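You operate a simulated robot arm through the tools that you are given. There is no shell and no other tool.

The job below is to be done with a simulated two-armed robot. You get a single attempt, and the scene is never put back.

TASK
Close and lock the left clear door and wipe the smear off it with the teal cloth.
Fine: the cloth goes back on the ledge; the other door stays. What is to be rubbed or washed off counts as gone when no trace of it is left.

The check looks at the end state, three seconds after you hand in, the way a careful person would. Anything else that was tipped, shoved, dropped, spilled or broken makes it a failure. Flat cloth is picked up by pressing the open fingertips on it (5 to 10 N) and closing them slowly along it; thin cloth reads only 2 to 8 mm in the jaws.

THE ROBOT
Two 7-joint arms with fingered hands on one trunk that stands fixed in place. Base frame: the origin is at the foot of the trunk, x ahead of it, y to its left, z up. Units: m, degrees, N and s.
The left shoulder is at [0.025, 0.125, 1.328], the right one opposite. With the tool pointing down near the work surface each hand reaches from about 0.1 to 0.54 m from the base axis, measured 20 degrees to its own side. Payload 4 kg a hand.
The TCP of each hand is the grasp point between the finger pads, 0.029 m short of the fingertips. In the tool frame z runs along the fingers and y along their closing line. The gripper opens to 0.1 m. The gripper's body begins 0.034 m behind the TCP. The gripper is a hand of 5 fingers: y runs from the thumb to the fingers, the wrist lies at [-0.015, -0.105, -0.177] in the tool frame, and closing takes about 1.5 s.
Orientation is that of the tool frame in the base frame, as a unit quaternion [x, y, z, w]. With the fingers straight down and the wrist toward the robot, the tool's x, y and z point along [0, 1, 0], [1, 0, 0] and [0, 0, -1] of the base frame.

THE INTERFACE
- The arms move only by the tool jog_arm. It takes "left_increments", "right_increments" or both (then of equal length, played together; a hand with none holds still); each is text: rows parted by semicolons, each of 7 numbers parted by spaces: the turn, a rotation vector about the tool's x, y, z in degrees, then the shift along the tool's x, y, z in m, then the finger opening in m, from 0 to 0.1. In form: ax ay az dx dy dz claw; .... A call has 1 to 20 rows; each row shifts and turns the commanded pose from where the row before left it, along the tool's axes as they then stand. Each row takes 0.2 s and may step no farther than 0.05 m and 8.6 degrees from the row before; otherwise, or with a gripper value out of range, the whole call is refused. A pose out of reach is approached as far as the arm can. The call stops where the force on the tool passes 40 N (or 10 N more than at its start, if that is more) or the arm is blocked; 0.2 s more then pass. Each finger travels about 0.045 m/s and halts on what it meets, pressing with about 32 N; the grip force reading is that of the motor and also rises with nothing between the fingers. The clock runs only during rows and for 0.2 s after the last one: add rows that do not move to give the fingers time. It gives the time, the measured TCP pose, the force on the tool (base axes), the opening and the grip force at its end, in the units of the frame above (readings bear some noise), with the torque about the TCP (base axes, N m) and any sound that the robot's microphone picked up, and new pictures: "views" is both (left out), scene, wrist or none (wrist: the cameras of the hands that moved).
- Cameras (640 x 400 px; columns grow to the right, rows downward): "scene" is now at [0.1194, -0.0322, 1.4752]; the picture's right is [-0.35, -0.94, 0.00], its down [-0.38, 0.14, -0.91] and it looks along [0.86, -0.32, -0.41] (base axes); focal length 214 px, centre (320, 200). "left" rides on the left gripper at [-0.065, -0.086, -0.121] in its tool frame; the picture's right is [-0.76, -0.31, 0.58], its down [0.59, -0.70, 0.40] and it looks along [0.28, 0.64, 0.71] (tool axes); focal length 247 px, centre (320, 200). "right" rides on the right gripper at [0.066, -0.086, -0.121] in its tool frame; the picture's right is [-0.76, 0.31, -0.58], its down [-0.59, -0.70, 0.40] and it looks along [-0.28, 0.64, 0.71] (tool axes); focal length 247 px, centre (320, 200). There is no depth. A picture from a camera that has moved, and an enlarged one, comes with that camera's place and axes in the base frame and with its lens.
- lift_body(by): slides the trunk up (or, below 0, down) by that many m; the arms and the scene camera ride with it, the base frame stays. It gives what a move gives, with no picture.
- hand_shape(shape, hand): the hand has 5 fingers and takes this shape, open, in about a second: jaw (thumb against the fingers, like two jaws); tri (thumb and two fingers); tip (a fingertip pinch); poke (one finger out to press); point (the index stretched); flat (the hand flat); cup (the hand cupped); fist (a fist). The gripper value then closes the fingers along that shape, each until it touches; the sizes above hold for jaw. It gives what a move gives, with no picture.
- pan_tilt(pan, tilt): turns the head with the scene camera to pan (to the left, within 80 degrees either way) and tilt (down, from -29 to 69), counted from straight ahead of the robot. It gives what a move gives, and a new picture of the scene camera.
- inspect(camera, box): a new picture of the part [left, top, right, bottom] of that camera's present view, enlarged. The clock stands still meanwhile.
- hand_in(): hands the job in; it is judged then, once.

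Nothing tells you positions but the pictures and the camera data. Unless the task says otherwise, let go and move clear before handing in.

The tools are called after ">>>" by a JSON object that holds its "op" and its "data". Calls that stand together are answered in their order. jog_arm: Moves the arms, as the interface text tells. Its arguments: {"type":"object","properties":{"left_increments":{"type":"string"},"right_increments":{"type":"string"},"views":{"type":"string","enum":["both","scene","wrist","none"]}},"required":[]} The other tools are called the same way: lift_body (by) slides the trunk up or down; hand_shape (shape, hand) gives the hand a shape; pan_tilt (pan, tilt) turns the head that bears the scene camera; inspect (camera, box) takes an enlarged picture of a part of a camera's view; hand_in () hands the job in.

At the start:

```text
clock: 0.0
left_tcp_pos: [0.5507, 0.0332, 1.4871]
left_orientation: [0.706, 0.708, 0.0, 0.0]
left_force: [-0.3, 0.9, -1.1]
left_torque: [-0.02, 0.0, -0.01]
left_grip_width: 0.0997
left_grip_force: 0.1
left_shape: jaw
right_tcp_pos: [0.3795, -0.3282, 1.4351]
right_orientation: [0.706, 0.708, 0.0, 0.0]
right_force: [0.4, 0.0, 0.4]
right_torque: [0.0, -0.01, 0.0]
right_grip_width: 0.0998
right_grip_force: 0.1
right_shape: jaw
trunk travel left (down, up): [-0.525, 0.222]
head pan, tilt: [-20.5, 24.0]
```

scene: 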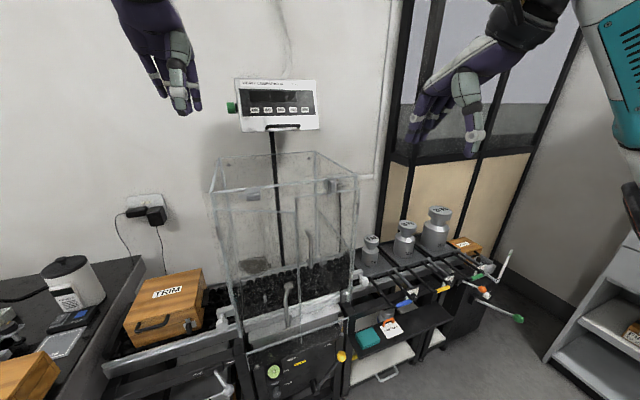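
right: 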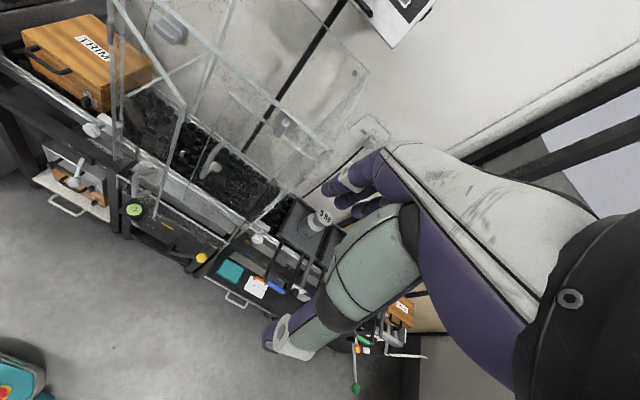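
left: 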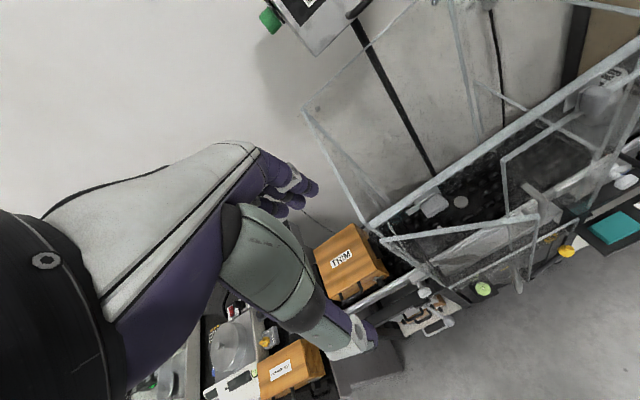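

I see a clear glass enclosure (balance draft shield) with doors, and a teal cloth on a ledge to the right below it. I'll look at things closely before moving.

>>> {"op": "inspect", "data": {"camera": "scene", "box": [190, 140, 370, 260]}}

>>> {"op": "inspect", "data": {"camera": "scene", "box": [190, 240, 370, 400]}}

>>> {"op": "inspect", "data": {"camera": "left", "box": [300, 0, 640, 300]}}

>>> {"op": "inspect", "data": {"camera": "right", "box": [80, 0, 400, 300]}}

>>> {"op": "inspect", "data": {"camera": "scene", "box": [340, 230, 460, 380]}}

```text
3.33 times, centred on (280, 200) of scene
camera zoom: at [0.1194, -0.0322, 1.4752], right [-0.35, -0.94, 0.0], down [-0.38, 0.14, -0.91], along [0.86, -0.32, -0.41], focal length 715 px, centre (453, 200)
```

zoom: 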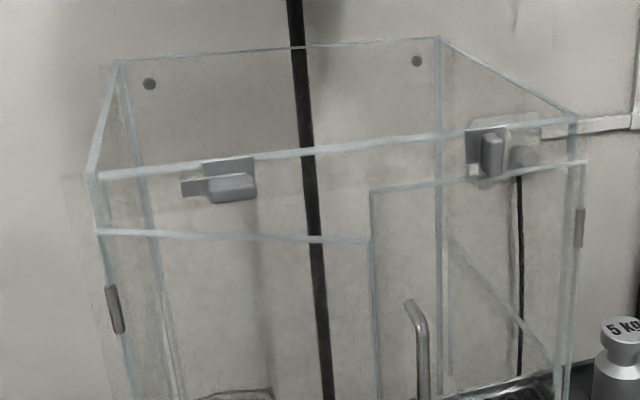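

```text
2.50 times, centred on (280, 320) of scene
camera zoom: at [0.1194, -0.0322, 1.4752], right [-0.35, -0.94, 0.0], down [-0.38, 0.14, -0.91], along [0.86, -0.32, -0.41], focal length 536 px, centre (420, -100)
```

zoom: 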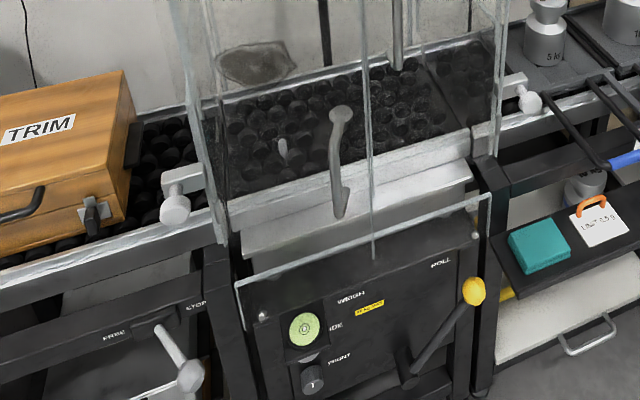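

```text
1.33 times, centred on (470, 150) of left
camera zoom: at [0.4661, -0.0312, 1.6076], right [-0.31, -0.76, -0.58], down [-0.7, 0.59, -0.4], along [0.64, 0.28, -0.71], focal length 329 px, centre (120, 267)
```

zoom: 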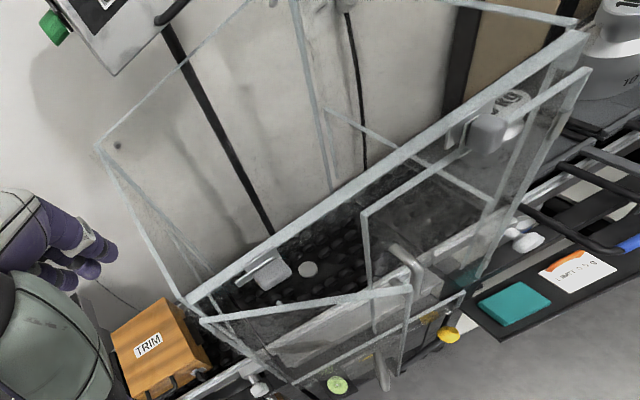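

```text
1.33 times, centred on (240, 150) of right
camera zoom: at [0.2953, -0.2634, 1.558], right [0.31, -0.76, 0.58], down [-0.7, -0.59, -0.4], along [0.64, -0.28, -0.71], focal length 329 px, centre (427, 267)
```

zoom: 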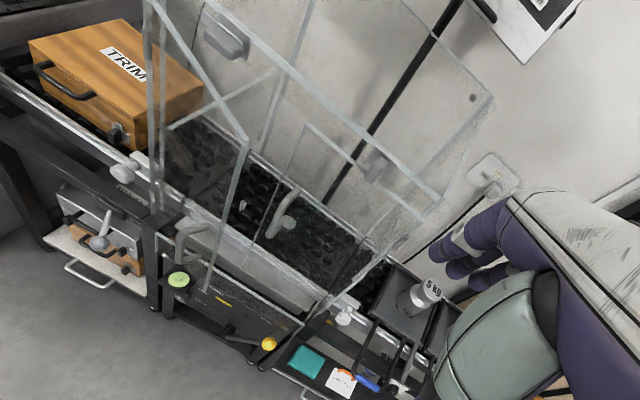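

```text
2.67 times, centred on (400, 305) of scene
camera zoom: at [0.1194, -0.0322, 1.4752], right [-0.35, -0.94, 0.0], down [-0.38, 0.14, -0.91], along [0.86, -0.32, -0.41], focal length 572 px, centre (107, -80)
```

zoom: 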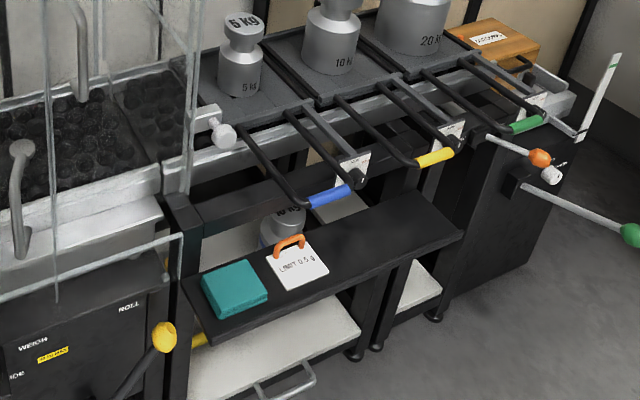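

The tall clear box has its front at about x=0.655 (y from 0.04 to -0.36, top z about 1.28). The left door looks ajar by roughly 30°, with a smear near z 1.08, and the teal cloth is at about (0.60, -0.42, 0.60). Next I zoom in on the locks, the smear and the cloth.

>>> {"op": "inspect", "data": {"camera": "scene", "box": [225, 175, 305, 225]}}

>>> {"op": "inspect", "data": {"camera": "scene", "box": [305, 165, 365, 205]}}

>>> {"op": "inspect", "data": {"camera": "scene", "box": [215, 235, 311, 295]}}

>>> {"op": "inspect", "data": {"camera": "scene", "box": [340, 310, 420, 360]}}

>>> {"op": "inspect", "data": {"camera": "left", "box": [340, 160, 500, 260]}}

>>> {"op": "inspect", "data": {"camera": "right", "box": [100, 0, 260, 100]}}

```text
8.00 times, centred on (265, 200) of scene
camera zoom: at [0.1194, -0.0322, 1.4752], right [-0.35, -0.94, 0.0], down [-0.38, 0.14, -0.91], along [0.86, -0.32, -0.41], focal length 1716 px, centre (760, 200)
```

zoom: 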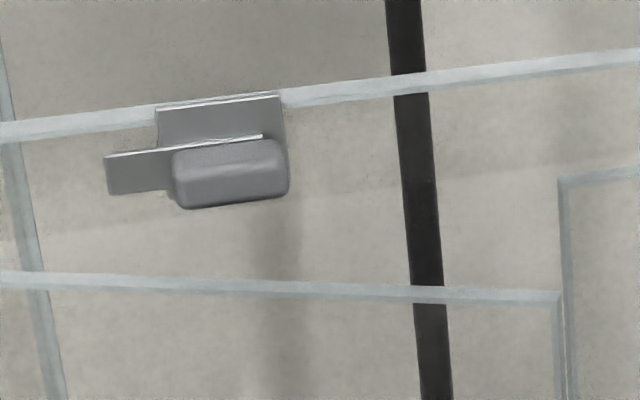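

```text
10.00 times, centred on (335, 185) of scene
camera zoom: at [0.1194, -0.0322, 1.4752], right [-0.35, -0.94, 0.0], down [-0.38, 0.14, -0.91], along [0.86, -0.32, -0.41], focal length 2145 px, centre (170, 350)
```

zoom: 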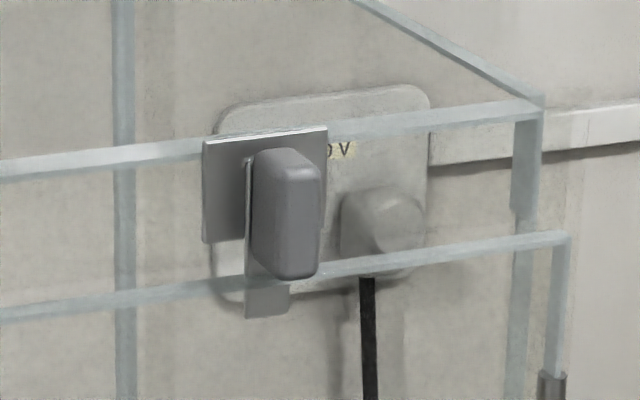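

```text
6.67 times, centred on (263, 265) of scene
camera zoom: at [0.1194, -0.0322, 1.4752], right [-0.35, -0.94, 0.0], down [-0.38, 0.14, -0.91], along [0.86, -0.32, -0.41], focal length 1430 px, centre (700, -233)
```

zoom: 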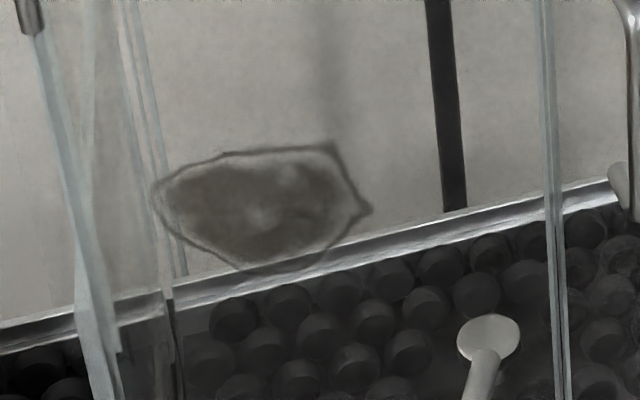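

```text
8.00 times, centred on (380, 335) of scene
camera zoom: at [0.1194, -0.0322, 1.4752], right [-0.35, -0.94, 0.0], down [-0.38, 0.14, -0.91], along [0.86, -0.32, -0.41], focal length 1716 px, centre (-160, -880)
```

zoom: 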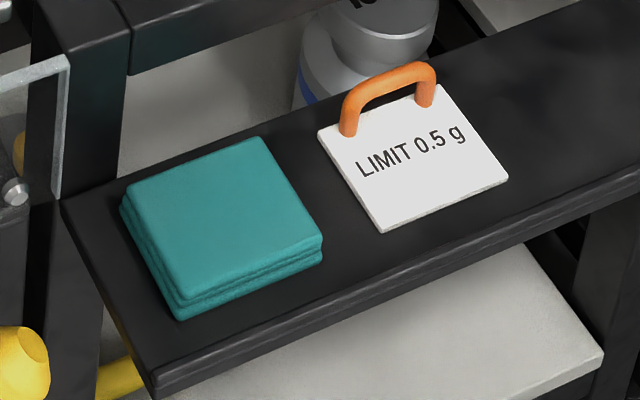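

```text
4.00 times, centred on (420, 210) of left
camera zoom: at [0.4661, -0.0312, 1.6076], right [-0.31, -0.76, -0.58], down [-0.7, 0.59, -0.4], along [0.64, 0.28, -0.71], focal length 988 px, centre (-80, 160)
```

zoom: 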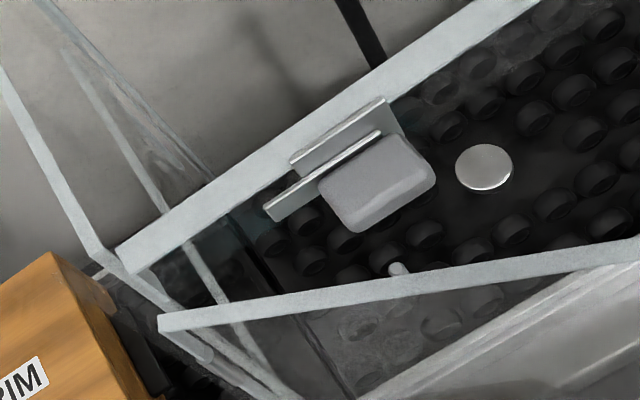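

```text
4.00 times, centred on (180, 50) of right
camera zoom: at [0.2953, -0.2634, 1.558], right [0.31, -0.76, 0.58], down [-0.7, -0.59, -0.4], along [0.64, -0.28, -0.71], focal length 988 px, centre (880, 800)
```

zoom: 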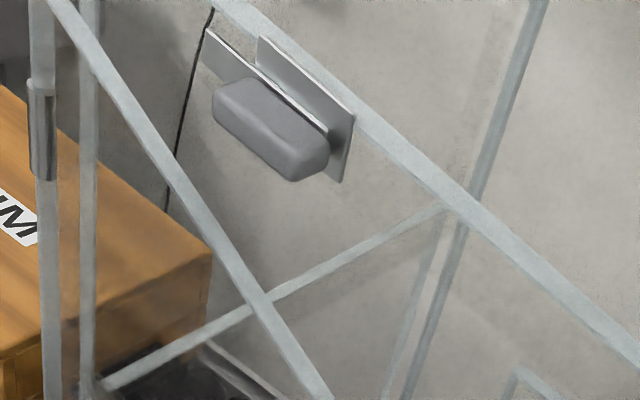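

The left lock is a thumbturn on the top rail. It lies horizontal with its cam to the left, which is unlocked; the right one is vertical with its cam down over the door, which is locked. The cloth is a folded teal pad beside a LIMIT card, so I turn the head for better views of the cloth and the door.

>>> {"op": "pan_tilt", "data": {"pan": -35, "tilt": 50}}

>>> {"op": "pan_tilt", "data": {"pan": -8, "tilt": 38}}

```text
clock: 0.9
left_tcp_pos: [0.5523, 0.0332, 1.4877]
left_orientation: [0.706, 0.708, 0.0, 0.0]
left_force: [0.2, 0.5, 0.4]
left_torque: [0.01, -0.03, 0.02]
left_grip_width: 0.0999
left_grip_force: 0.0
left_shape: jaw
right_tcp_pos: [0.3808, -0.3281, 1.4357]
right_orientation: [0.707, 0.707, 0.0, 0.0]
right_force: [0.8, -0.8, 0.7]
right_torque: [-0.01, 0.0, 0.04]
right_grip_width: 0.1001
right_grip_force: 0.0
right_shape: jaw
trunk travel left (down, up): [-0.525, 0.222]
head pan, tilt: [-35.0, 50.0]
camera scene: at [0.096, -0.044, 1.4362], right [-0.57, -0.82, 0.0], down [-0.63, 0.44, -0.64], along [0.53, -0.37, -0.77], focal length 214 px, centre (320, 200)
```

scene: 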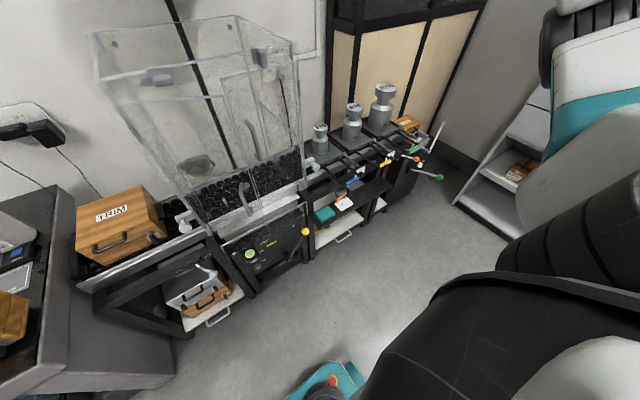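

```text
clock: 1.8
left_tcp_pos: [0.5509, 0.0334, 1.4871]
left_orientation: [0.706, 0.708, 0.0, 0.0]
left_force: [-0.9, 0.0, 0.4]
left_torque: [-0.01, 0.02, -0.01]
left_grip_width: 0.0998
left_grip_force: 0.1
left_shape: jaw
right_tcp_pos: [0.3798, -0.3291, 1.436]
right_orientation: [0.707, 0.707, -0.001, 0.0]
right_force: [-0.4, 0.2, 0.0]
right_torque: [-0.01, -0.02, 0.01]
right_grip_width: 0.0998
right_grip_force: 0.1
right_shape: jaw
trunk travel left (down, up): [-0.525, 0.222]
head pan, tilt: [-8.0, 38.0]
camera scene: at [0.1183, -0.012, 1.4532], right [-0.14, -0.99, 0.0], down [-0.61, 0.09, -0.79], along [0.78, -0.11, -0.62], focal length 214 px, centre (320, 200)
```

scene: 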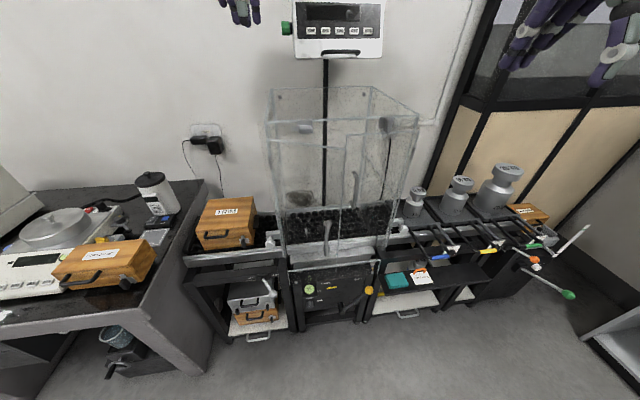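

The door and cloth are both in this view. I zoom in on the door, its handle and bottom edge, and the cloth area.

>>> {"op": "inspect", "data": {"camera": "scene", "box": [256, 80, 432, 190]}}

>>> {"op": "inspect", "data": {"camera": "scene", "box": [256, 180, 416, 280]}}

>>> {"op": "inspect", "data": {"camera": "scene", "box": [360, 220, 488, 300]}}

>>> {"op": "inspect", "data": {"camera": "scene", "box": [265, 165, 345, 215]}}

```text
3.64 times, centred on (344, 135) of scene
camera zoom: at [0.1183, -0.012, 1.4532], right [-0.14, -0.99, 0.0], down [-0.61, 0.09, -0.79], along [0.78, -0.11, -0.62], focal length 780 px, centre (233, 436)
```

zoom: 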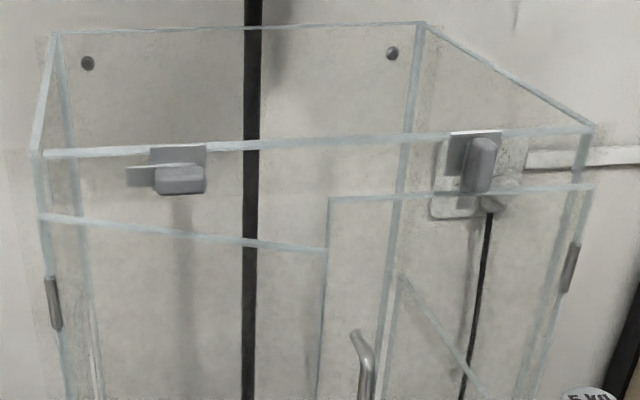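

```text
4.00 times, centred on (336, 230) of scene
camera zoom: at [0.1183, -0.012, 1.4532], right [-0.14, -0.99, 0.0], down [-0.61, 0.09, -0.79], along [0.78, -0.11, -0.62], focal length 858 px, centre (256, 80)
```

zoom: 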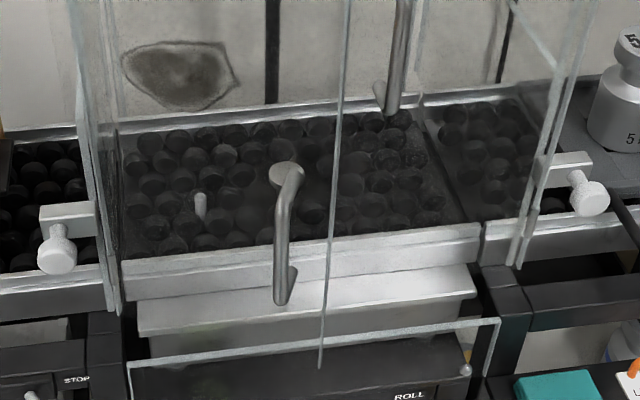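

```text
5.00 times, centred on (424, 260) of scene
camera zoom: at [0.1183, -0.012, 1.4532], right [-0.14, -0.99, 0.0], down [-0.61, 0.09, -0.79], along [0.78, -0.11, -0.62], focal length 1072 px, centre (-200, -100)
```

zoom: 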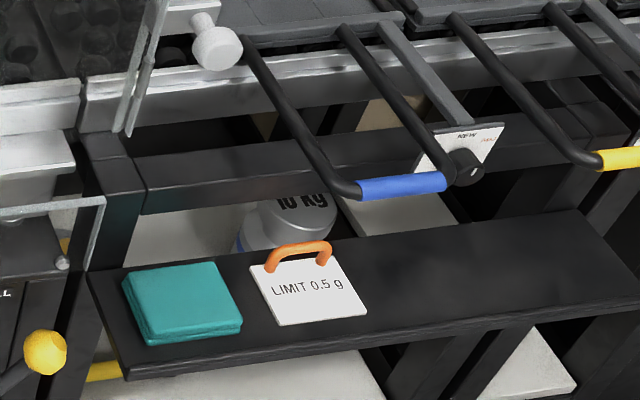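

```text
8.00 times, centred on (305, 190) of scene
camera zoom: at [0.1183, -0.012, 1.4532], right [-0.14, -0.99, 0.0], down [-0.61, 0.09, -0.79], along [0.78, -0.11, -0.62], focal length 1716 px, centre (440, 280)
```

zoom: 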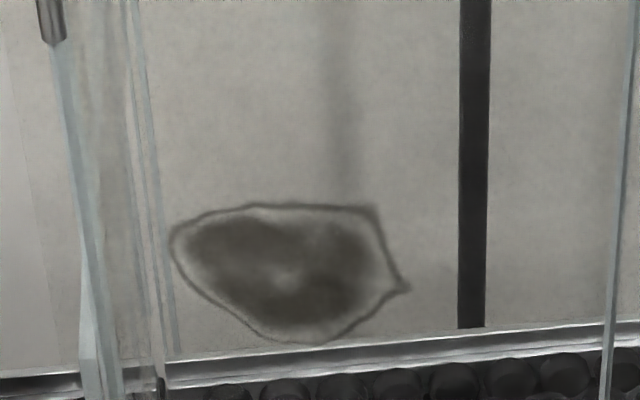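

The smear sits on the left door at about z 1.03–1.10 and 0.03–0.13 m from the hinge. The door is clear to push from the robot side. First I bring the left hand back and turn it so its fingers point forward.

>>> {"op": "jog_arm", "data": {"left_increments": "0 0 0 0 -0.03 0 0.1; 0 0 0 0 -0.03 0 0.1; 0 0 0 0 -0.03 0 0.1; -8.182 0 0 0 0 0 0.1; -8.182 0 0 0 0 0 0.1; -8.182 0 0 0 0 0 0.1; -8.182 0 0 0 0 0 0.1; -8.182 0 0 0 0 0 0.1; -8.182 0 0 0 0 0 0.1; -8.182 0 0 0 0 0 0.1; -8.182 0 0 0 0 0 0.1; -8.182 0 0 0 0 0 0.1; -8.182 0 0 0 0 0 0.1; -8.182 0 0 0 0 0 0.1", "views": "both"}}

```text
clock: 4.8
left_tcp_pos: [0.4612, 0.0335, 1.4877]
left_orientation: [0.499, 0.5, 0.501, 0.5]
left_force: [0.3, 0.4, -0.8]
left_torque: [-0.03, -0.02, 0.01]
left_grip_width: 0.0999
left_grip_force: 0.1
left_shape: jaw
right_tcp_pos: [0.3804, -0.3284, 1.4363]
right_orientation: [0.708, 0.707, -0.001, -0.001]
right_force: [0.0, 0.1, -0.4]
right_torque: [0.01, 0.0, 0.03]
right_grip_width: 0.0999
right_grip_force: 0.0
right_shape: jaw
trunk travel left (down, up): [-0.525, 0.222]
head pan, tilt: [-8.0, 38.0]
camera scene: at [0.1184, -0.0119, 1.4533], right [-0.14, -0.99, 0.0], down [-0.61, 0.09, -0.79], along [0.78, -0.11, -0.62], focal length 214 px, centre (320, 200)
camera left: at [0.3403, -0.0314, 1.401], right [0.58, -0.76, -0.31], down [0.4, 0.59, -0.7], along [0.71, 0.28, 0.64], focal length 247 px, centre (320, 200)
```

scene: 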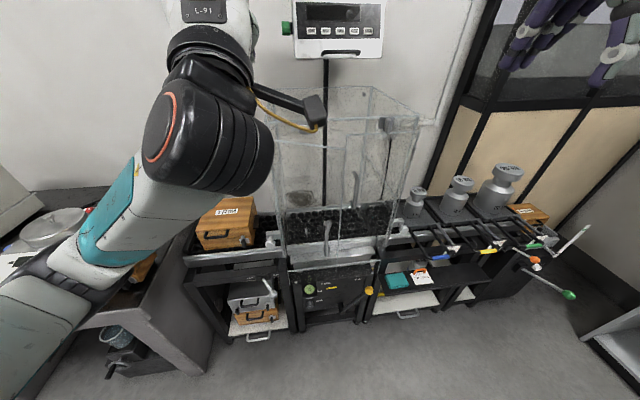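
left: 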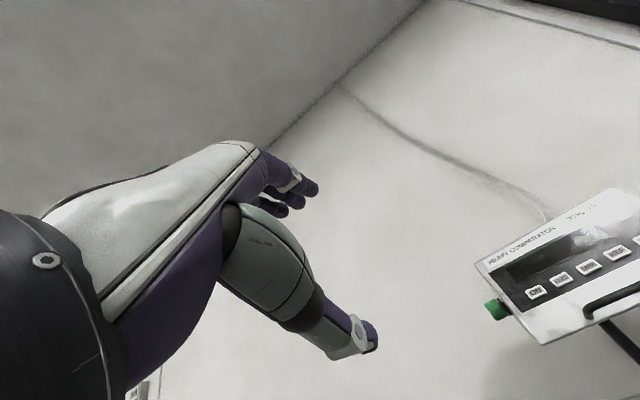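

The left hand now points forward, but its camera looks up. I roll the hand so the wrist goes to the left and then above, which lets the camera look at the work. I check the pose along the way.

>>> {"op": "jog_arm", "data": {"left_increments": "0 0 8.182 0 0 0 0.1; 0 0 8.182 0 0 0 0.1; 0 0 8.182 0 0 0 0.1; 0 0 8.182 0 0 0 0.1; 0 0 8.182 0 0 0 0.1; 0 0 8.182 0 0 0 0.1; 0 0 8.182 0 0 0 0.1; 0 0 8.182 0 0 0 0.1; 0 0 8.182 0 0 0 0.1; 0 0 8.182 0 0 0 0.1; 0 0 8.182 0 0 0 0.1", "views": "both"}}

```text
clock: 7.2
left_tcp_pos: [0.4619, 0.0335, 1.4886]
left_orientation: [0.707, -0.001, 0.708, 0.0]
left_force: [-0.6, -0.5, 0.0]
left_torque: [-0.01, 0.02, -0.03]
left_grip_width: 0.0997
left_grip_force: 0.0
left_shape: jaw
right_tcp_pos: [0.3794, -0.3293, 1.4354]
right_orientation: [0.707, 0.707, 0.001, -0.001]
right_force: [-0.2, 0.1, -0.1]
right_torque: [0.01, 0.0, 0.01]
right_grip_width: 0.0999
right_grip_force: 0.0
right_shape: jaw
trunk travel left (down, up): [-0.525, 0.222]
head pan, tilt: [-8.0, 38.0]
camera scene: at [0.1181, -0.012, 1.4533], right [-0.14, -0.99, 0.0], down [-0.61, 0.09, -0.79], along [0.78, -0.11, -0.62], focal length 214 px, centre (320, 200)
camera left: at [0.3403, 0.1195, 1.4214], right [0.58, 0.31, -0.76], down [0.4, 0.7, 0.59], along [0.71, -0.64, 0.28], focal length 247 px, centre (320, 200)
```

scene: 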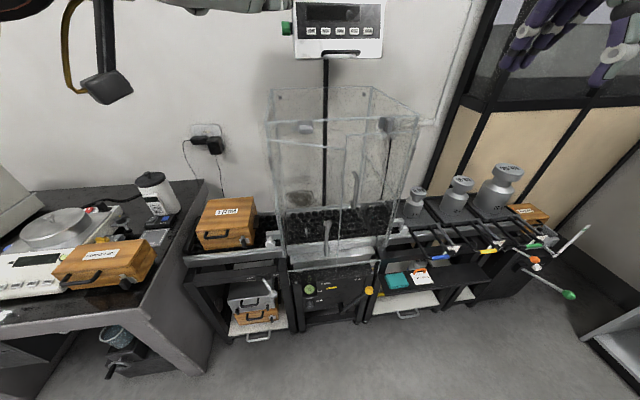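
left: 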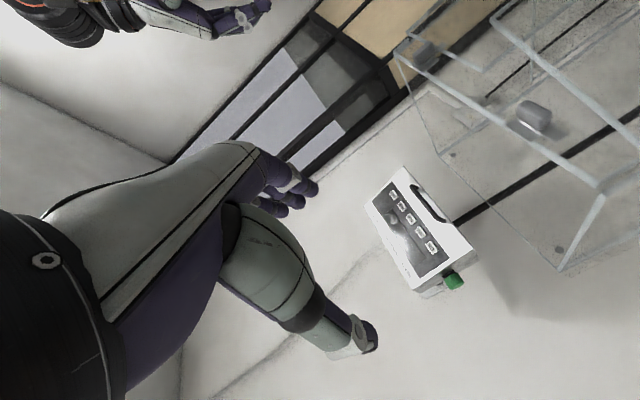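

The 90° roll worked without strain. I roll another 90° so the wrist is above and the camera looks forward and down.

>>> {"op": "jog_arm", "data": {"left_increments": "0 0 8.182 0 0 0 0.1; 0 0 8.182 0 0 0 0.1; 0 0 8.182 0 0 0 0.1; 0 0 8.182 0 0 0 0.1; 0 0 8.182 0 0 0 0.1; 0 0 8.182 0 0 0 0.1; 0 0 8.182 0 0 0 0.1; 0 0 8.182 0 0 0 0.1; 0 0 8.182 0 0 0 0.1; 0 0 8.182 0 0 0 0.1; 0 0 8.182 0 0 0 0.1", "views": "both"}}

```text
clock: 9.6
left_tcp_pos: [0.4621, 0.0336, 1.4871]
left_orientation: [-0.5, 0.5, -0.499, 0.501]
left_force: [0.7, 0.8, -0.1]
left_torque: [-0.01, 0.03, 0.01]
left_grip_width: 0.1
left_grip_force: 0.1
left_shape: jaw
right_tcp_pos: [0.3798, -0.3287, 1.435]
right_orientation: [0.707, 0.707, 0.0, -0.001]
right_force: [-0.6, 0.2, 0.7]
right_torque: [-0.02, 0.01, 0.02]
right_grip_width: 0.0996
right_grip_force: 0.2
right_shape: jaw
trunk travel left (down, up): [-0.525, 0.222]
head pan, tilt: [-8.0, 38.0]
camera scene: at [0.1182, -0.0125, 1.4533], right [-0.14, -0.99, 0.0], down [-0.61, 0.09, -0.79], along [0.78, -0.11, -0.62], focal length 214 px, centre (320, 200)
camera left: at [0.3412, 0.0993, 1.5723], right [0.58, 0.76, 0.31], down [0.4, -0.59, 0.7], along [0.71, -0.28, -0.64], focal length 247 px, centre (320, 200)
```

scene: 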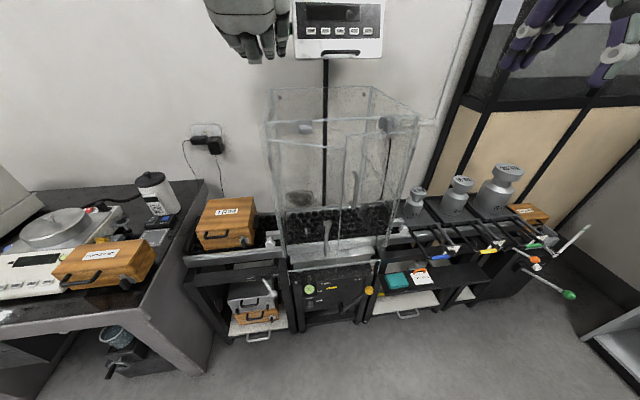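
left: 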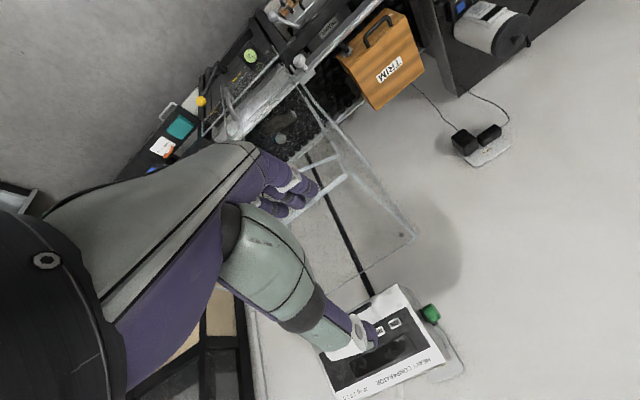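

The pose is reachable. I now bring the left hand, with fingers closing, in front of the left door near its free edge, above the smear and below the lock.

>>> {"op": "jog_arm", "data": {"left_increments": "0 0 0 0.01675 0.0396 0 0; 0 0 0 0.01675 0.0396 0 0; 0 0 0 0.01675 0.0396 0 0; 0 0 0 0.01675 0.0396 0 0; 0 0 0 0.01675 0.0396 0 0; 0 0 0 0.01675 0.0396 0 0; 0 0 0 0.01675 0.0396 0 0; 0 0 0 0.01675 0.0396 0 0; 0 0 0 0 0 0 0; 0 0 0 0 0 0 0; 0 0 0 0 0 0 0", "views": "both"}}

```text
clock: 12.0
left_tcp_pos: [0.4607, -0.102, 1.1698]
left_orientation: [0.5, -0.5, 0.5, -0.5]
left_force: [-0.6, 0.3, 0.5]
left_torque: [-0.01, 0.01, -0.03]
left_grip_width: 0.0
left_grip_force: 32.1
left_shape: jaw
right_tcp_pos: [0.3803, -0.3281, 1.4354]
right_orientation: [0.707, 0.707, -0.001, -0.001]
right_force: [0.7, 0.3, 0.0]
right_torque: [-0.02, 0.05, -0.01]
right_grip_width: 0.0998
right_grip_force: 0.1
right_shape: jaw
trunk travel left (down, up): [-0.525, 0.222]
head pan, tilt: [-8.0, 38.0]
camera scene: at [0.1182, -0.0117, 1.4533], right [-0.14, -0.99, 0.0], down [-0.61, 0.09, -0.79], along [0.78, -0.11, -0.62], focal length 214 px, centre (320, 200)
camera left: at [0.3402, -0.0359, 1.2548], right [0.58, 0.76, 0.31], down [0.4, -0.59, 0.7], along [0.71, -0.28, -0.64], focal length 247 px, centre (320, 200)
```

scene: 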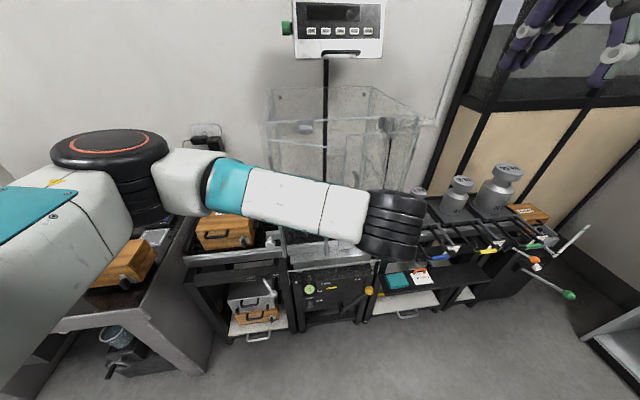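
left: 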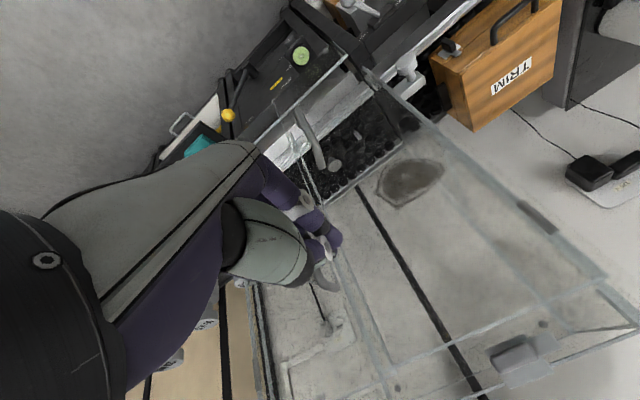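

The left fingertips are at about x=0.49, in front of the ajar door, which is at x≈0.574 here. I push forward gently and watch the force.

>>> {"op": "jog_arm", "data": {"left_increments": "0 0 0 0 0 0.02 0; 0 0 0 0 0 0.02 0; 0 0 0 0 0 0.02 0; 0 0 0 0 0 0.008 0; 0 0 0 0 0 0.008 0; 0 0 0 0 0 0.008 0; 0 0 0 0 0 0.008 0; 0 0 0 0 0 0.008 0; 0 0 0 0 0 0.008 0; 0 0 0 0 0 0.008 0", "views": "both"}}

```text
clock: 14.2
left_tcp_pos: [0.5798, -0.1014, 1.1715]
left_orientation: [0.501, -0.5, 0.5, -0.5]
left_force: [0.2, 0.3, -0.4]
left_torque: [0.02, 0.0, 0.01]
left_grip_width: 0.0001
left_grip_force: 32.2
left_shape: jaw
right_tcp_pos: [0.3801, -0.3284, 1.4357]
right_orientation: [0.707, 0.707, -0.001, -0.001]
right_force: [0.0, -0.2, -0.2]
right_torque: [-0.02, 0.03, 0.03]
right_grip_width: 0.1001
right_grip_force: 0.0
right_shape: jaw
trunk travel left (down, up): [-0.525, 0.222]
head pan, tilt: [-8.0, 38.0]
camera scene: at [0.1184, -0.0119, 1.4532], right [-0.14, -0.99, 0.0], down [-0.61, 0.09, -0.79], along [0.78, -0.11, -0.62], focal length 214 px, centre (320, 200)
camera left: at [0.4575, -0.0346, 1.2565], right [0.58, 0.76, 0.31], down [0.4, -0.59, 0.7], along [0.71, -0.28, -0.64], focal length 247 px, centre (320, 200)
```

scene: 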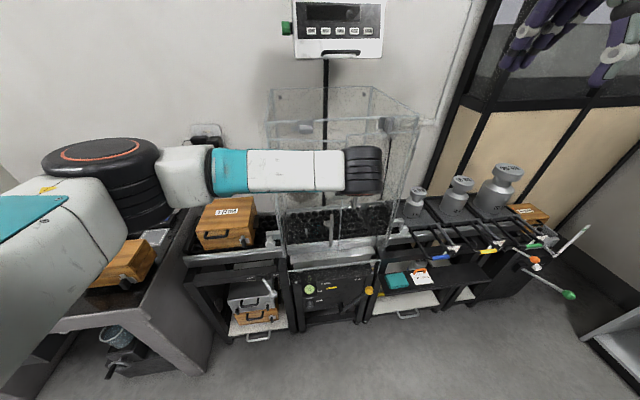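
left: 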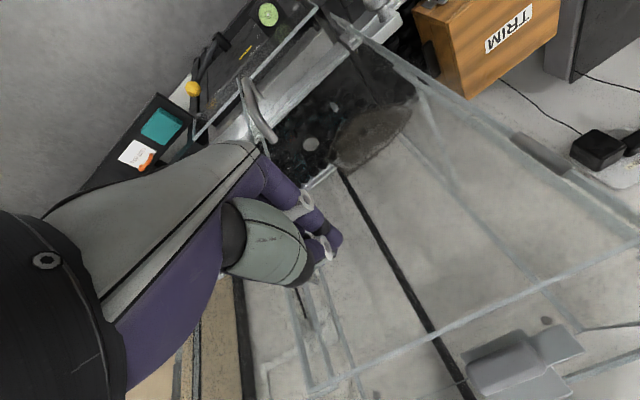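

The door has swung to about 18°, with no force on the hand. I keep pushing in smaller steps.

>>> {"op": "jog_arm", "data": {"left_increments": "0 0 0 0 0 0.006 0; 0 0 0 0 0 0.006 0; 0 0 0 0 0 0.006 0; 0 0 0 0 0 0.006 0; 0 0 0 0 0 0.006 0", "views": "wrist"}}

>>> {"op": "inspect", "data": {"camera": "left", "box": [240, 240, 640, 400]}}

```text
clock: 15.4
left_tcp_pos: [0.6081, -0.1008, 1.1707]
left_orientation: [0.502, -0.499, 0.499, -0.499]
left_force: [-0.2, -0.1, -0.4]
left_torque: [0.0, -0.03, 0.02]
left_grip_width: 0.0
left_grip_force: 32.3
left_shape: jaw
right_tcp_pos: [0.3811, -0.3271, 1.4359]
right_orientation: [0.707, 0.707, -0.001, 0.0]
right_force: [-0.3, 0.2, -0.5]
right_torque: [-0.02, -0.02, -0.01]
right_grip_width: 0.0998
right_grip_force: 0.0
right_shape: jaw
trunk travel left (down, up): [-0.525, 0.222]
head pan, tilt: [-8.0, 38.0]
camera left: at [0.4875, -0.0352, 1.2554], right [0.58, 0.76, 0.3], down [0.4, -0.59, 0.7], along [0.71, -0.28, -0.64], focal length 247 px, centre (320, 200)
```

left: 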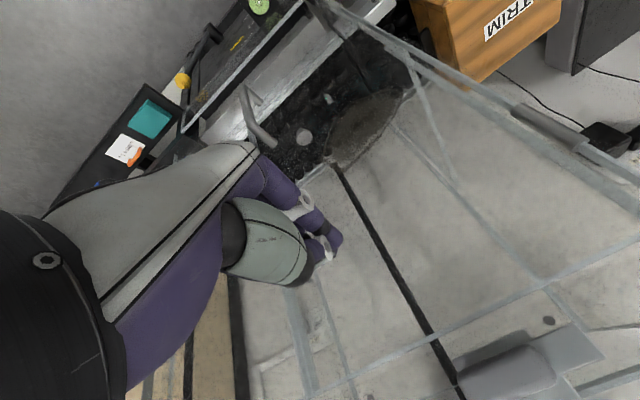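

```text
1.60 times, centred on (440, 320) of left
camera zoom: at [0.4875, -0.0352, 1.2554], right [0.58, 0.76, 0.3], down [0.4, -0.59, 0.7], along [0.71, -0.28, -0.64], focal length 395 px, centre (128, 8)
```

zoom: 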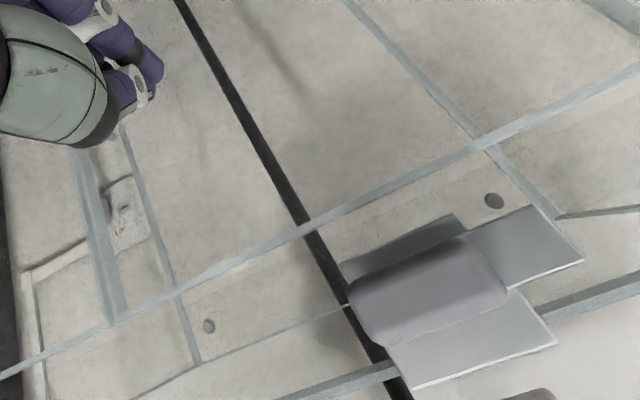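

The force is still near zero and the door is almost shut. I continue in smaller steps until it seats.

>>> {"op": "jog_arm", "data": {"left_increments": "0 0 0 0 0 0.004 0; 0 0 0 0 0 0.004 0; 0 0 0 0 0 0.003 0; 0 0 0 0 0 0.002 0; 0 0 0 0 0 0 0", "views": "both"}}

```text
clock: 16.5
left_tcp_pos: [0.613, -0.1044, 1.1688]
left_orientation: [-0.501, 0.504, -0.5, 0.495]
left_force: [-25.2, 4.8, 3.1]
left_torque: [-0.01, -0.12, 0.09]
left_grip_width: 0.0
left_grip_force: 32.1
left_shape: jaw
right_tcp_pos: [0.3755, -0.3276, 1.4378]
right_orientation: [0.708, 0.707, 0.001, 0.001]
right_force: [-1.2, 0.8, -0.7]
right_torque: [0.01, 0.03, 0.01]
right_grip_width: 0.0998
right_grip_force: 0.1
right_shape: jaw
trunk travel left (down, up): [-0.525, 0.222]
head pan, tilt: [-8.0, 38.0]
stopped in row 5 (left hand): the force on the tool passed its limit at 43 N (the readings are from after the stop); the commanded pose is now the measured one
camera scene: at [0.114, -0.0107, 1.4538], right [-0.14, -0.99, 0.0], down [-0.61, 0.09, -0.79], along [0.78, -0.11, -0.61], focal length 214 px, centre (320, 200)
camera left: at [0.4931, -0.0369, 1.2556], right [0.59, 0.75, 0.3], down [0.4, -0.59, 0.7], along [0.7, -0.29, -0.65], focal length 247 px, centre (320, 200)
```

scene: 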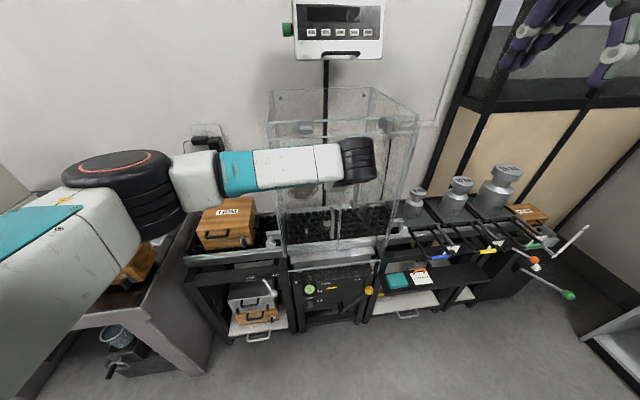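
left: 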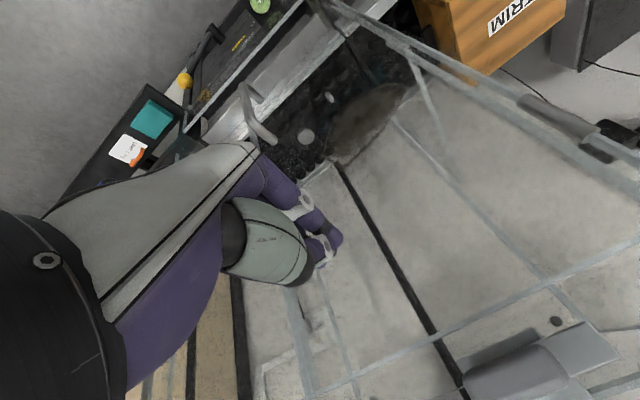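

The door has hit its stop with the fingertip at x≈0.642. I back off a few centimetres and check that it stays shut.

>>> {"op": "jog_arm", "data": {"left_increments": "0 0 0 0 0 -0.01 0; 0 0 0 0 0 -0.02 0; 0 0 0 0 0 -0.03 0; 0 0 0 0 0 -0.03 0; 0 0 0 0 0 -0.03 0", "views": "both"}}

>>> {"op": "inspect", "data": {"camera": "left", "box": [240, 160, 640, 400]}}

>>> {"op": "inspect", "data": {"camera": "scene", "box": [256, 80, 432, 190]}}

```text
clock: 17.7
left_tcp_pos: [0.4964, -0.1024, 1.1701]
left_orientation: [-0.502, 0.503, -0.498, 0.497]
left_force: [-0.1, -0.7, 0.2]
left_torque: [-0.02, 0.02, 0.0]
left_grip_width: 0.0
left_grip_force: 31.6
left_shape: jaw
right_tcp_pos: [0.3801, -0.33, 1.435]
right_orientation: [0.707, 0.707, 0.0, 0.0]
right_force: [-0.8, 0.3, 0.5]
right_torque: [0.02, 0.0, 0.01]
right_grip_width: 0.0997
right_grip_force: 0.1
right_shape: jaw
trunk travel left (down, up): [-0.525, 0.222]
head pan, tilt: [-8.0, 38.0]
camera scene: at [0.118, -0.0123, 1.4533], right [-0.14, -0.99, 0.0], down [-0.61, 0.09, -0.79], along [0.78, -0.11, -0.62], focal length 214 px, centre (320, 200)
camera left: at [0.3767, -0.0354, 1.2554], right [0.58, 0.76, 0.3], down [0.4, -0.59, 0.7], along [0.71, -0.29, -0.65], focal length 247 px, centre (320, 200)
```

scene: 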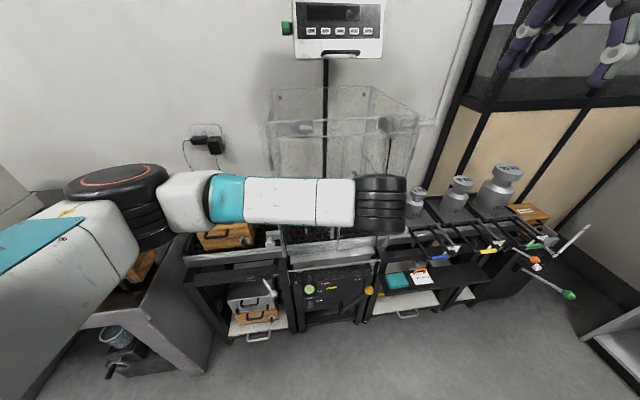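
left: 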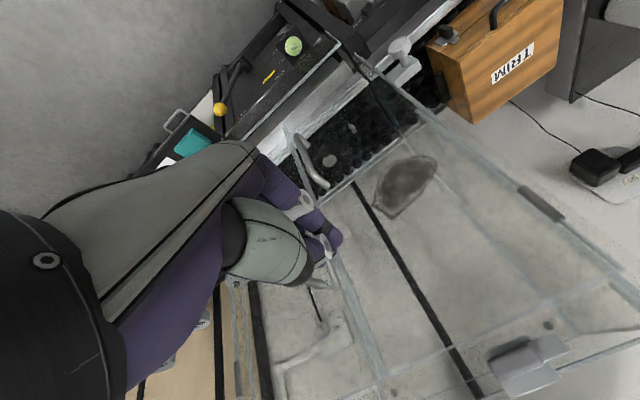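

```text
1.60 times, centred on (440, 280) of left
camera zoom: at [0.3767, -0.0354, 1.2554], right [0.58, 0.76, 0.3], down [0.4, -0.59, 0.7], along [0.71, -0.29, -0.65], focal length 395 px, centre (128, 72)
```

zoom: 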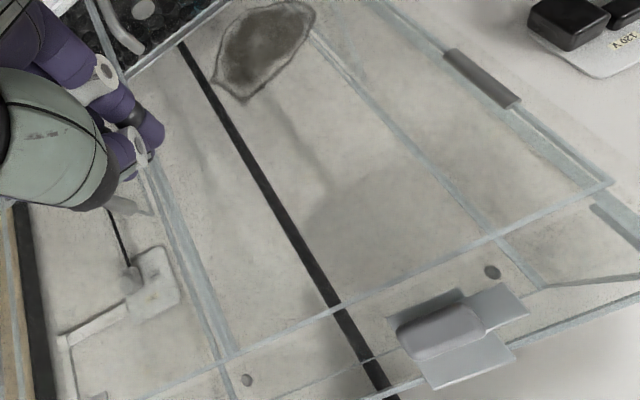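

```text
3.64 times, centred on (344, 135) of scene
camera zoom: at [0.118, -0.0123, 1.4533], right [-0.14, -0.99, 0.0], down [-0.61, 0.09, -0.79], along [0.78, -0.11, -0.62], focal length 780 px, centre (233, 436)
```

zoom: 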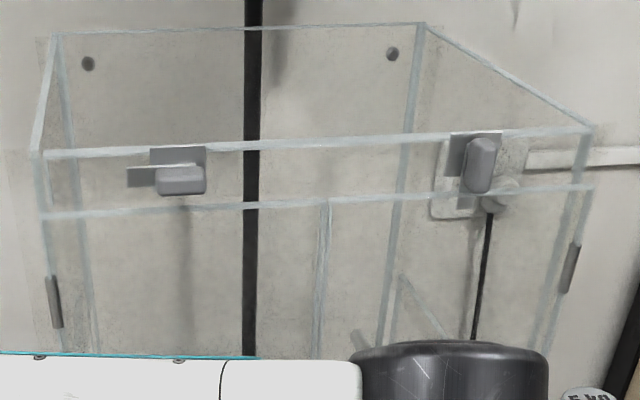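

The left door is now closed; its top edge lines up with the right door's. The lock knob centres on about (0.63, -0.049, 1.264) and its cam points left, so I bring the hand in front of it with the fingers partly open.

>>> {"op": "jog_arm", "data": {"left_increments": "0 0 0 0 0 -0.03 0.06; 0 0 0 -0.01335 -0.0235 0 0.06; 0 0 0 -0.01335 -0.0235 0 0.06; 0 0 0 -0.01335 -0.0235 0 0.06; 0 0 0 -0.01335 -0.0235 0 0.06; 0 0 0 0 0 0.03 0.06; 0 0 0 0 0 0.03 0.06; 0 0 0 0 0 0 0.06; 0 0 0 0 0 0 0.06", "views": "both"}}

>>> {"op": "inspect", "data": {"camera": "left", "box": [220, 150, 460, 300]}}

>>> {"op": "inspect", "data": {"camera": "scene", "box": [240, 80, 400, 180]}}

```text
clock: 19.7
left_tcp_pos: [0.5299, -0.0493, 1.2628]
left_orientation: [-0.502, 0.502, -0.498, 0.497]
left_force: [0.6, 0.2, -0.9]
left_torque: [0.0, 0.01, 0.0]
left_grip_width: 0.0598
left_grip_force: 0.1
left_shape: jaw
right_tcp_pos: [0.3804, -0.3276, 1.4346]
right_orientation: [0.707, 0.707, 0.0, 0.0]
right_force: [0.5, -0.1, -0.2]
right_torque: [0.0, 0.01, 0.02]
right_grip_width: 0.0999
right_grip_force: 0.1
right_shape: jaw
trunk travel left (down, up): [-0.525, 0.222]
head pan, tilt: [-8.0, 38.0]
camera scene: at [0.1184, -0.0118, 1.4532], right [-0.14, -0.99, 0.0], down [-0.61, 0.09, -0.79], along [0.78, -0.11, -0.62], focal length 214 px, centre (320, 200)
camera left: at [0.4087, 0.0176, 1.3485], right [0.58, 0.76, 0.3], down [0.4, -0.59, 0.7], along [0.71, -0.29, -0.65], focal length 247 px, centre (320, 200)
```

scene: 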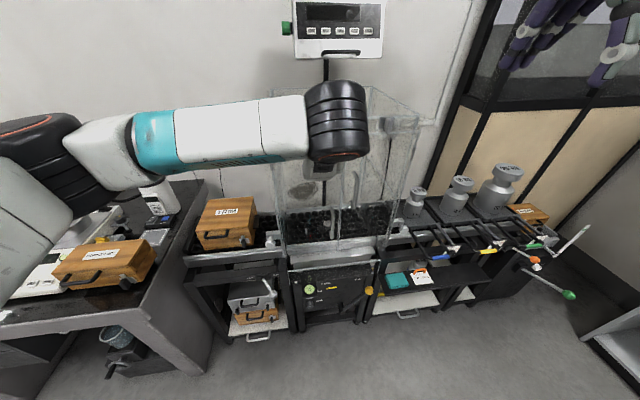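
left: 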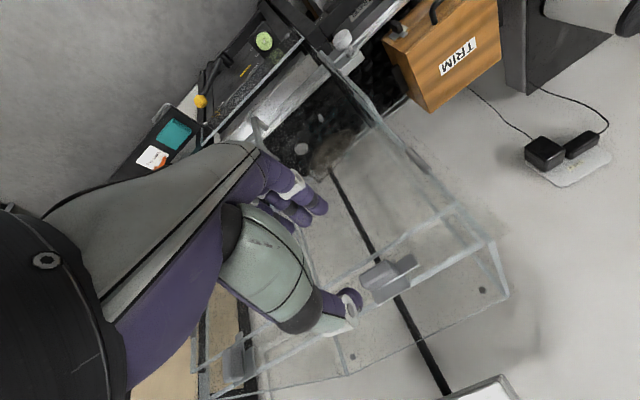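

```text
2.67 times, centred on (340, 225) of left
camera zoom: at [0.4087, 0.0176, 1.3485], right [0.58, 0.76, 0.3], down [0.4, -0.59, 0.7], along [0.71, -0.29, -0.65], focal length 659 px, centre (267, 133)
```

zoom: 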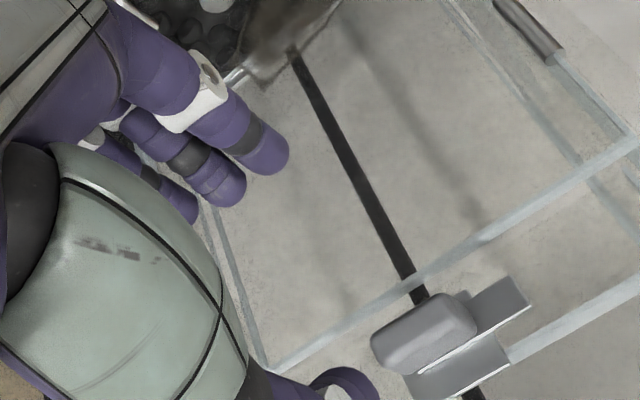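

```text
4.00 times, centred on (320, 130) of scene
camera zoom: at [0.1184, -0.0118, 1.4532], right [-0.14, -0.99, 0.0], down [-0.61, 0.09, -0.79], along [0.78, -0.11, -0.62], focal length 858 px, centre (320, 480)
```

zoom: 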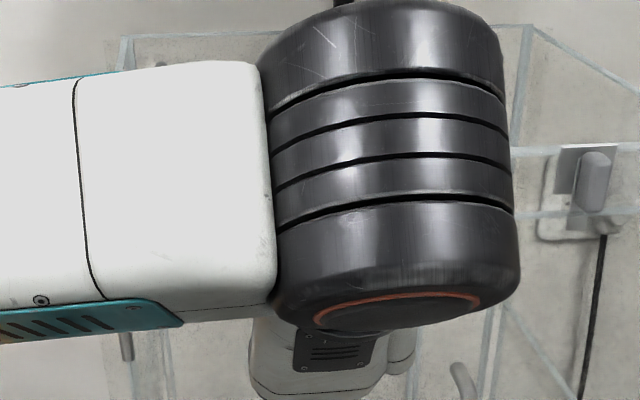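

The knob is ahead of the open jaws and roughly centred. I advance towards it, stopping just short to check.

>>> {"op": "jog_arm", "data": {"left_increments": "0 0 0 -0.001 -0.002 0.02 0.06; 0 0 0 0 0 0.02 0.06; 0 0 0 0 0 0.015 0.06; 0 0 0 0 0 0 0.06", "views": "wrist"}}

>>> {"op": "inspect", "data": {"camera": "left", "box": [240, 170, 400, 300]}}

```text
clock: 20.7
left_tcp_pos: [0.5855, -0.0487, 1.2655]
left_orientation: [-0.501, 0.503, -0.499, 0.497]
left_force: [0.1, 0.3, -0.1]
left_torque: [0.0, 0.0, 0.0]
left_grip_width: 0.0602
left_grip_force: 0.0
left_shape: jaw
right_tcp_pos: [0.3796, -0.3294, 1.4356]
right_orientation: [0.707, 0.707, 0.0, 0.0]
right_force: [0.0, 0.3, -0.8]
right_torque: [0.02, 0.03, 0.02]
right_grip_width: 0.0997
right_grip_force: 0.1
right_shape: jaw
trunk travel left (down, up): [-0.525, 0.222]
head pan, tilt: [-8.0, 38.0]
camera left: at [0.465, 0.0174, 1.3513], right [0.58, 0.75, 0.3], down [0.4, -0.59, 0.7], along [0.71, -0.29, -0.65], focal length 247 px, centre (320, 200)
```

left: 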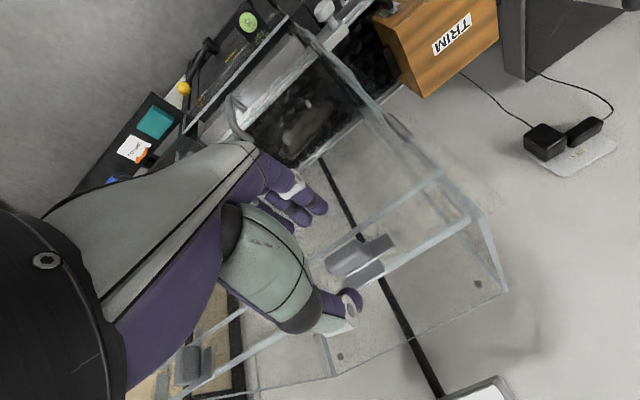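

```text
3.08 times, centred on (320, 235) of left
camera zoom: at [0.465, 0.0174, 1.3513], right [0.58, 0.75, 0.3], down [0.4, -0.59, 0.7], along [0.71, -0.29, -0.65], focal length 760 px, centre (320, 92)
```

zoom: 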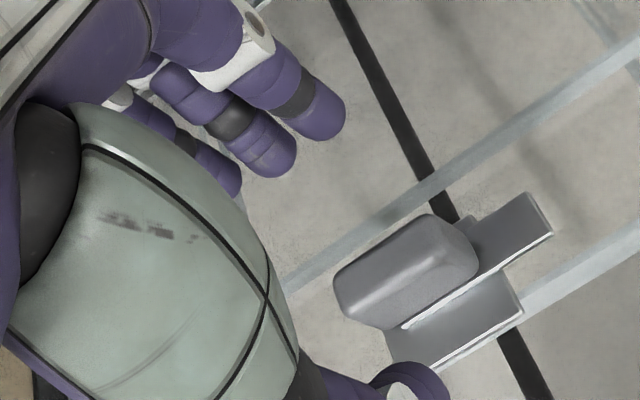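

The knob sits between the open fingers and thumb, within about 2 mm of centre. I advance the last 18 mm, then close on it.

>>> {"op": "jog_arm", "data": {"left_increments": "0 0 0 -0.001 -0.001 0.009 0.06; 0 0 0 0 0 0.009 0.06; 0 0 0 0 0 0 0.04; 0 0 0 0 0 0 0.02; 0 0 0 0 0 0 0.01; 0 0 0 0 0 0 0; 0 0 0 0 0 0 0", "views": "wrist"}}

>>> {"op": "inspect", "data": {"camera": "left", "box": [240, 170, 400, 300]}}

```text
clock: 22.3
left_tcp_pos: [0.6024, -0.0485, 1.2663]
left_orientation: [-0.502, 0.502, -0.499, 0.497]
left_force: [1.8, 0.2, 3.3]
left_torque: [0.0, -0.03, -0.03]
left_grip_width: 0.0091
left_grip_force: 32.4
left_shape: jaw
right_tcp_pos: [0.3808, -0.3284, 1.4356]
right_orientation: [0.707, 0.707, 0.0, 0.0]
right_force: [-0.3, -1.1, -0.3]
right_torque: [0.02, -0.01, 0.0]
right_grip_width: 0.0996
right_grip_force: 0.1
right_shape: jaw
trunk travel left (down, up): [-0.525, 0.222]
head pan, tilt: [-8.0, 38.0]
camera left: at [0.4831, 0.0188, 1.3521], right [0.58, 0.76, 0.3], down [0.4, -0.59, 0.7], along [0.71, -0.29, -0.65], focal length 247 px, centre (320, 200)
```

left: 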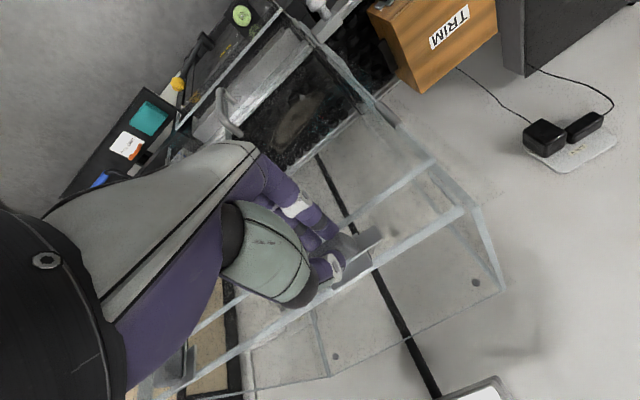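

```text
3.08 times, centred on (320, 235) of left
camera zoom: at [0.4831, 0.0188, 1.3521], right [0.58, 0.76, 0.3], down [0.4, -0.59, 0.7], along [0.71, -0.29, -0.65], focal length 760 px, centre (320, 92)
```

zoom: 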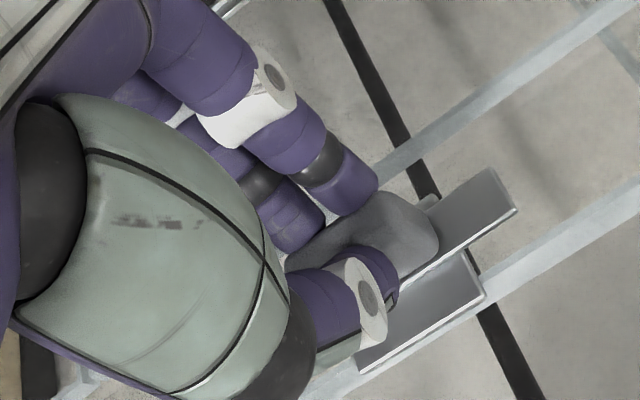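

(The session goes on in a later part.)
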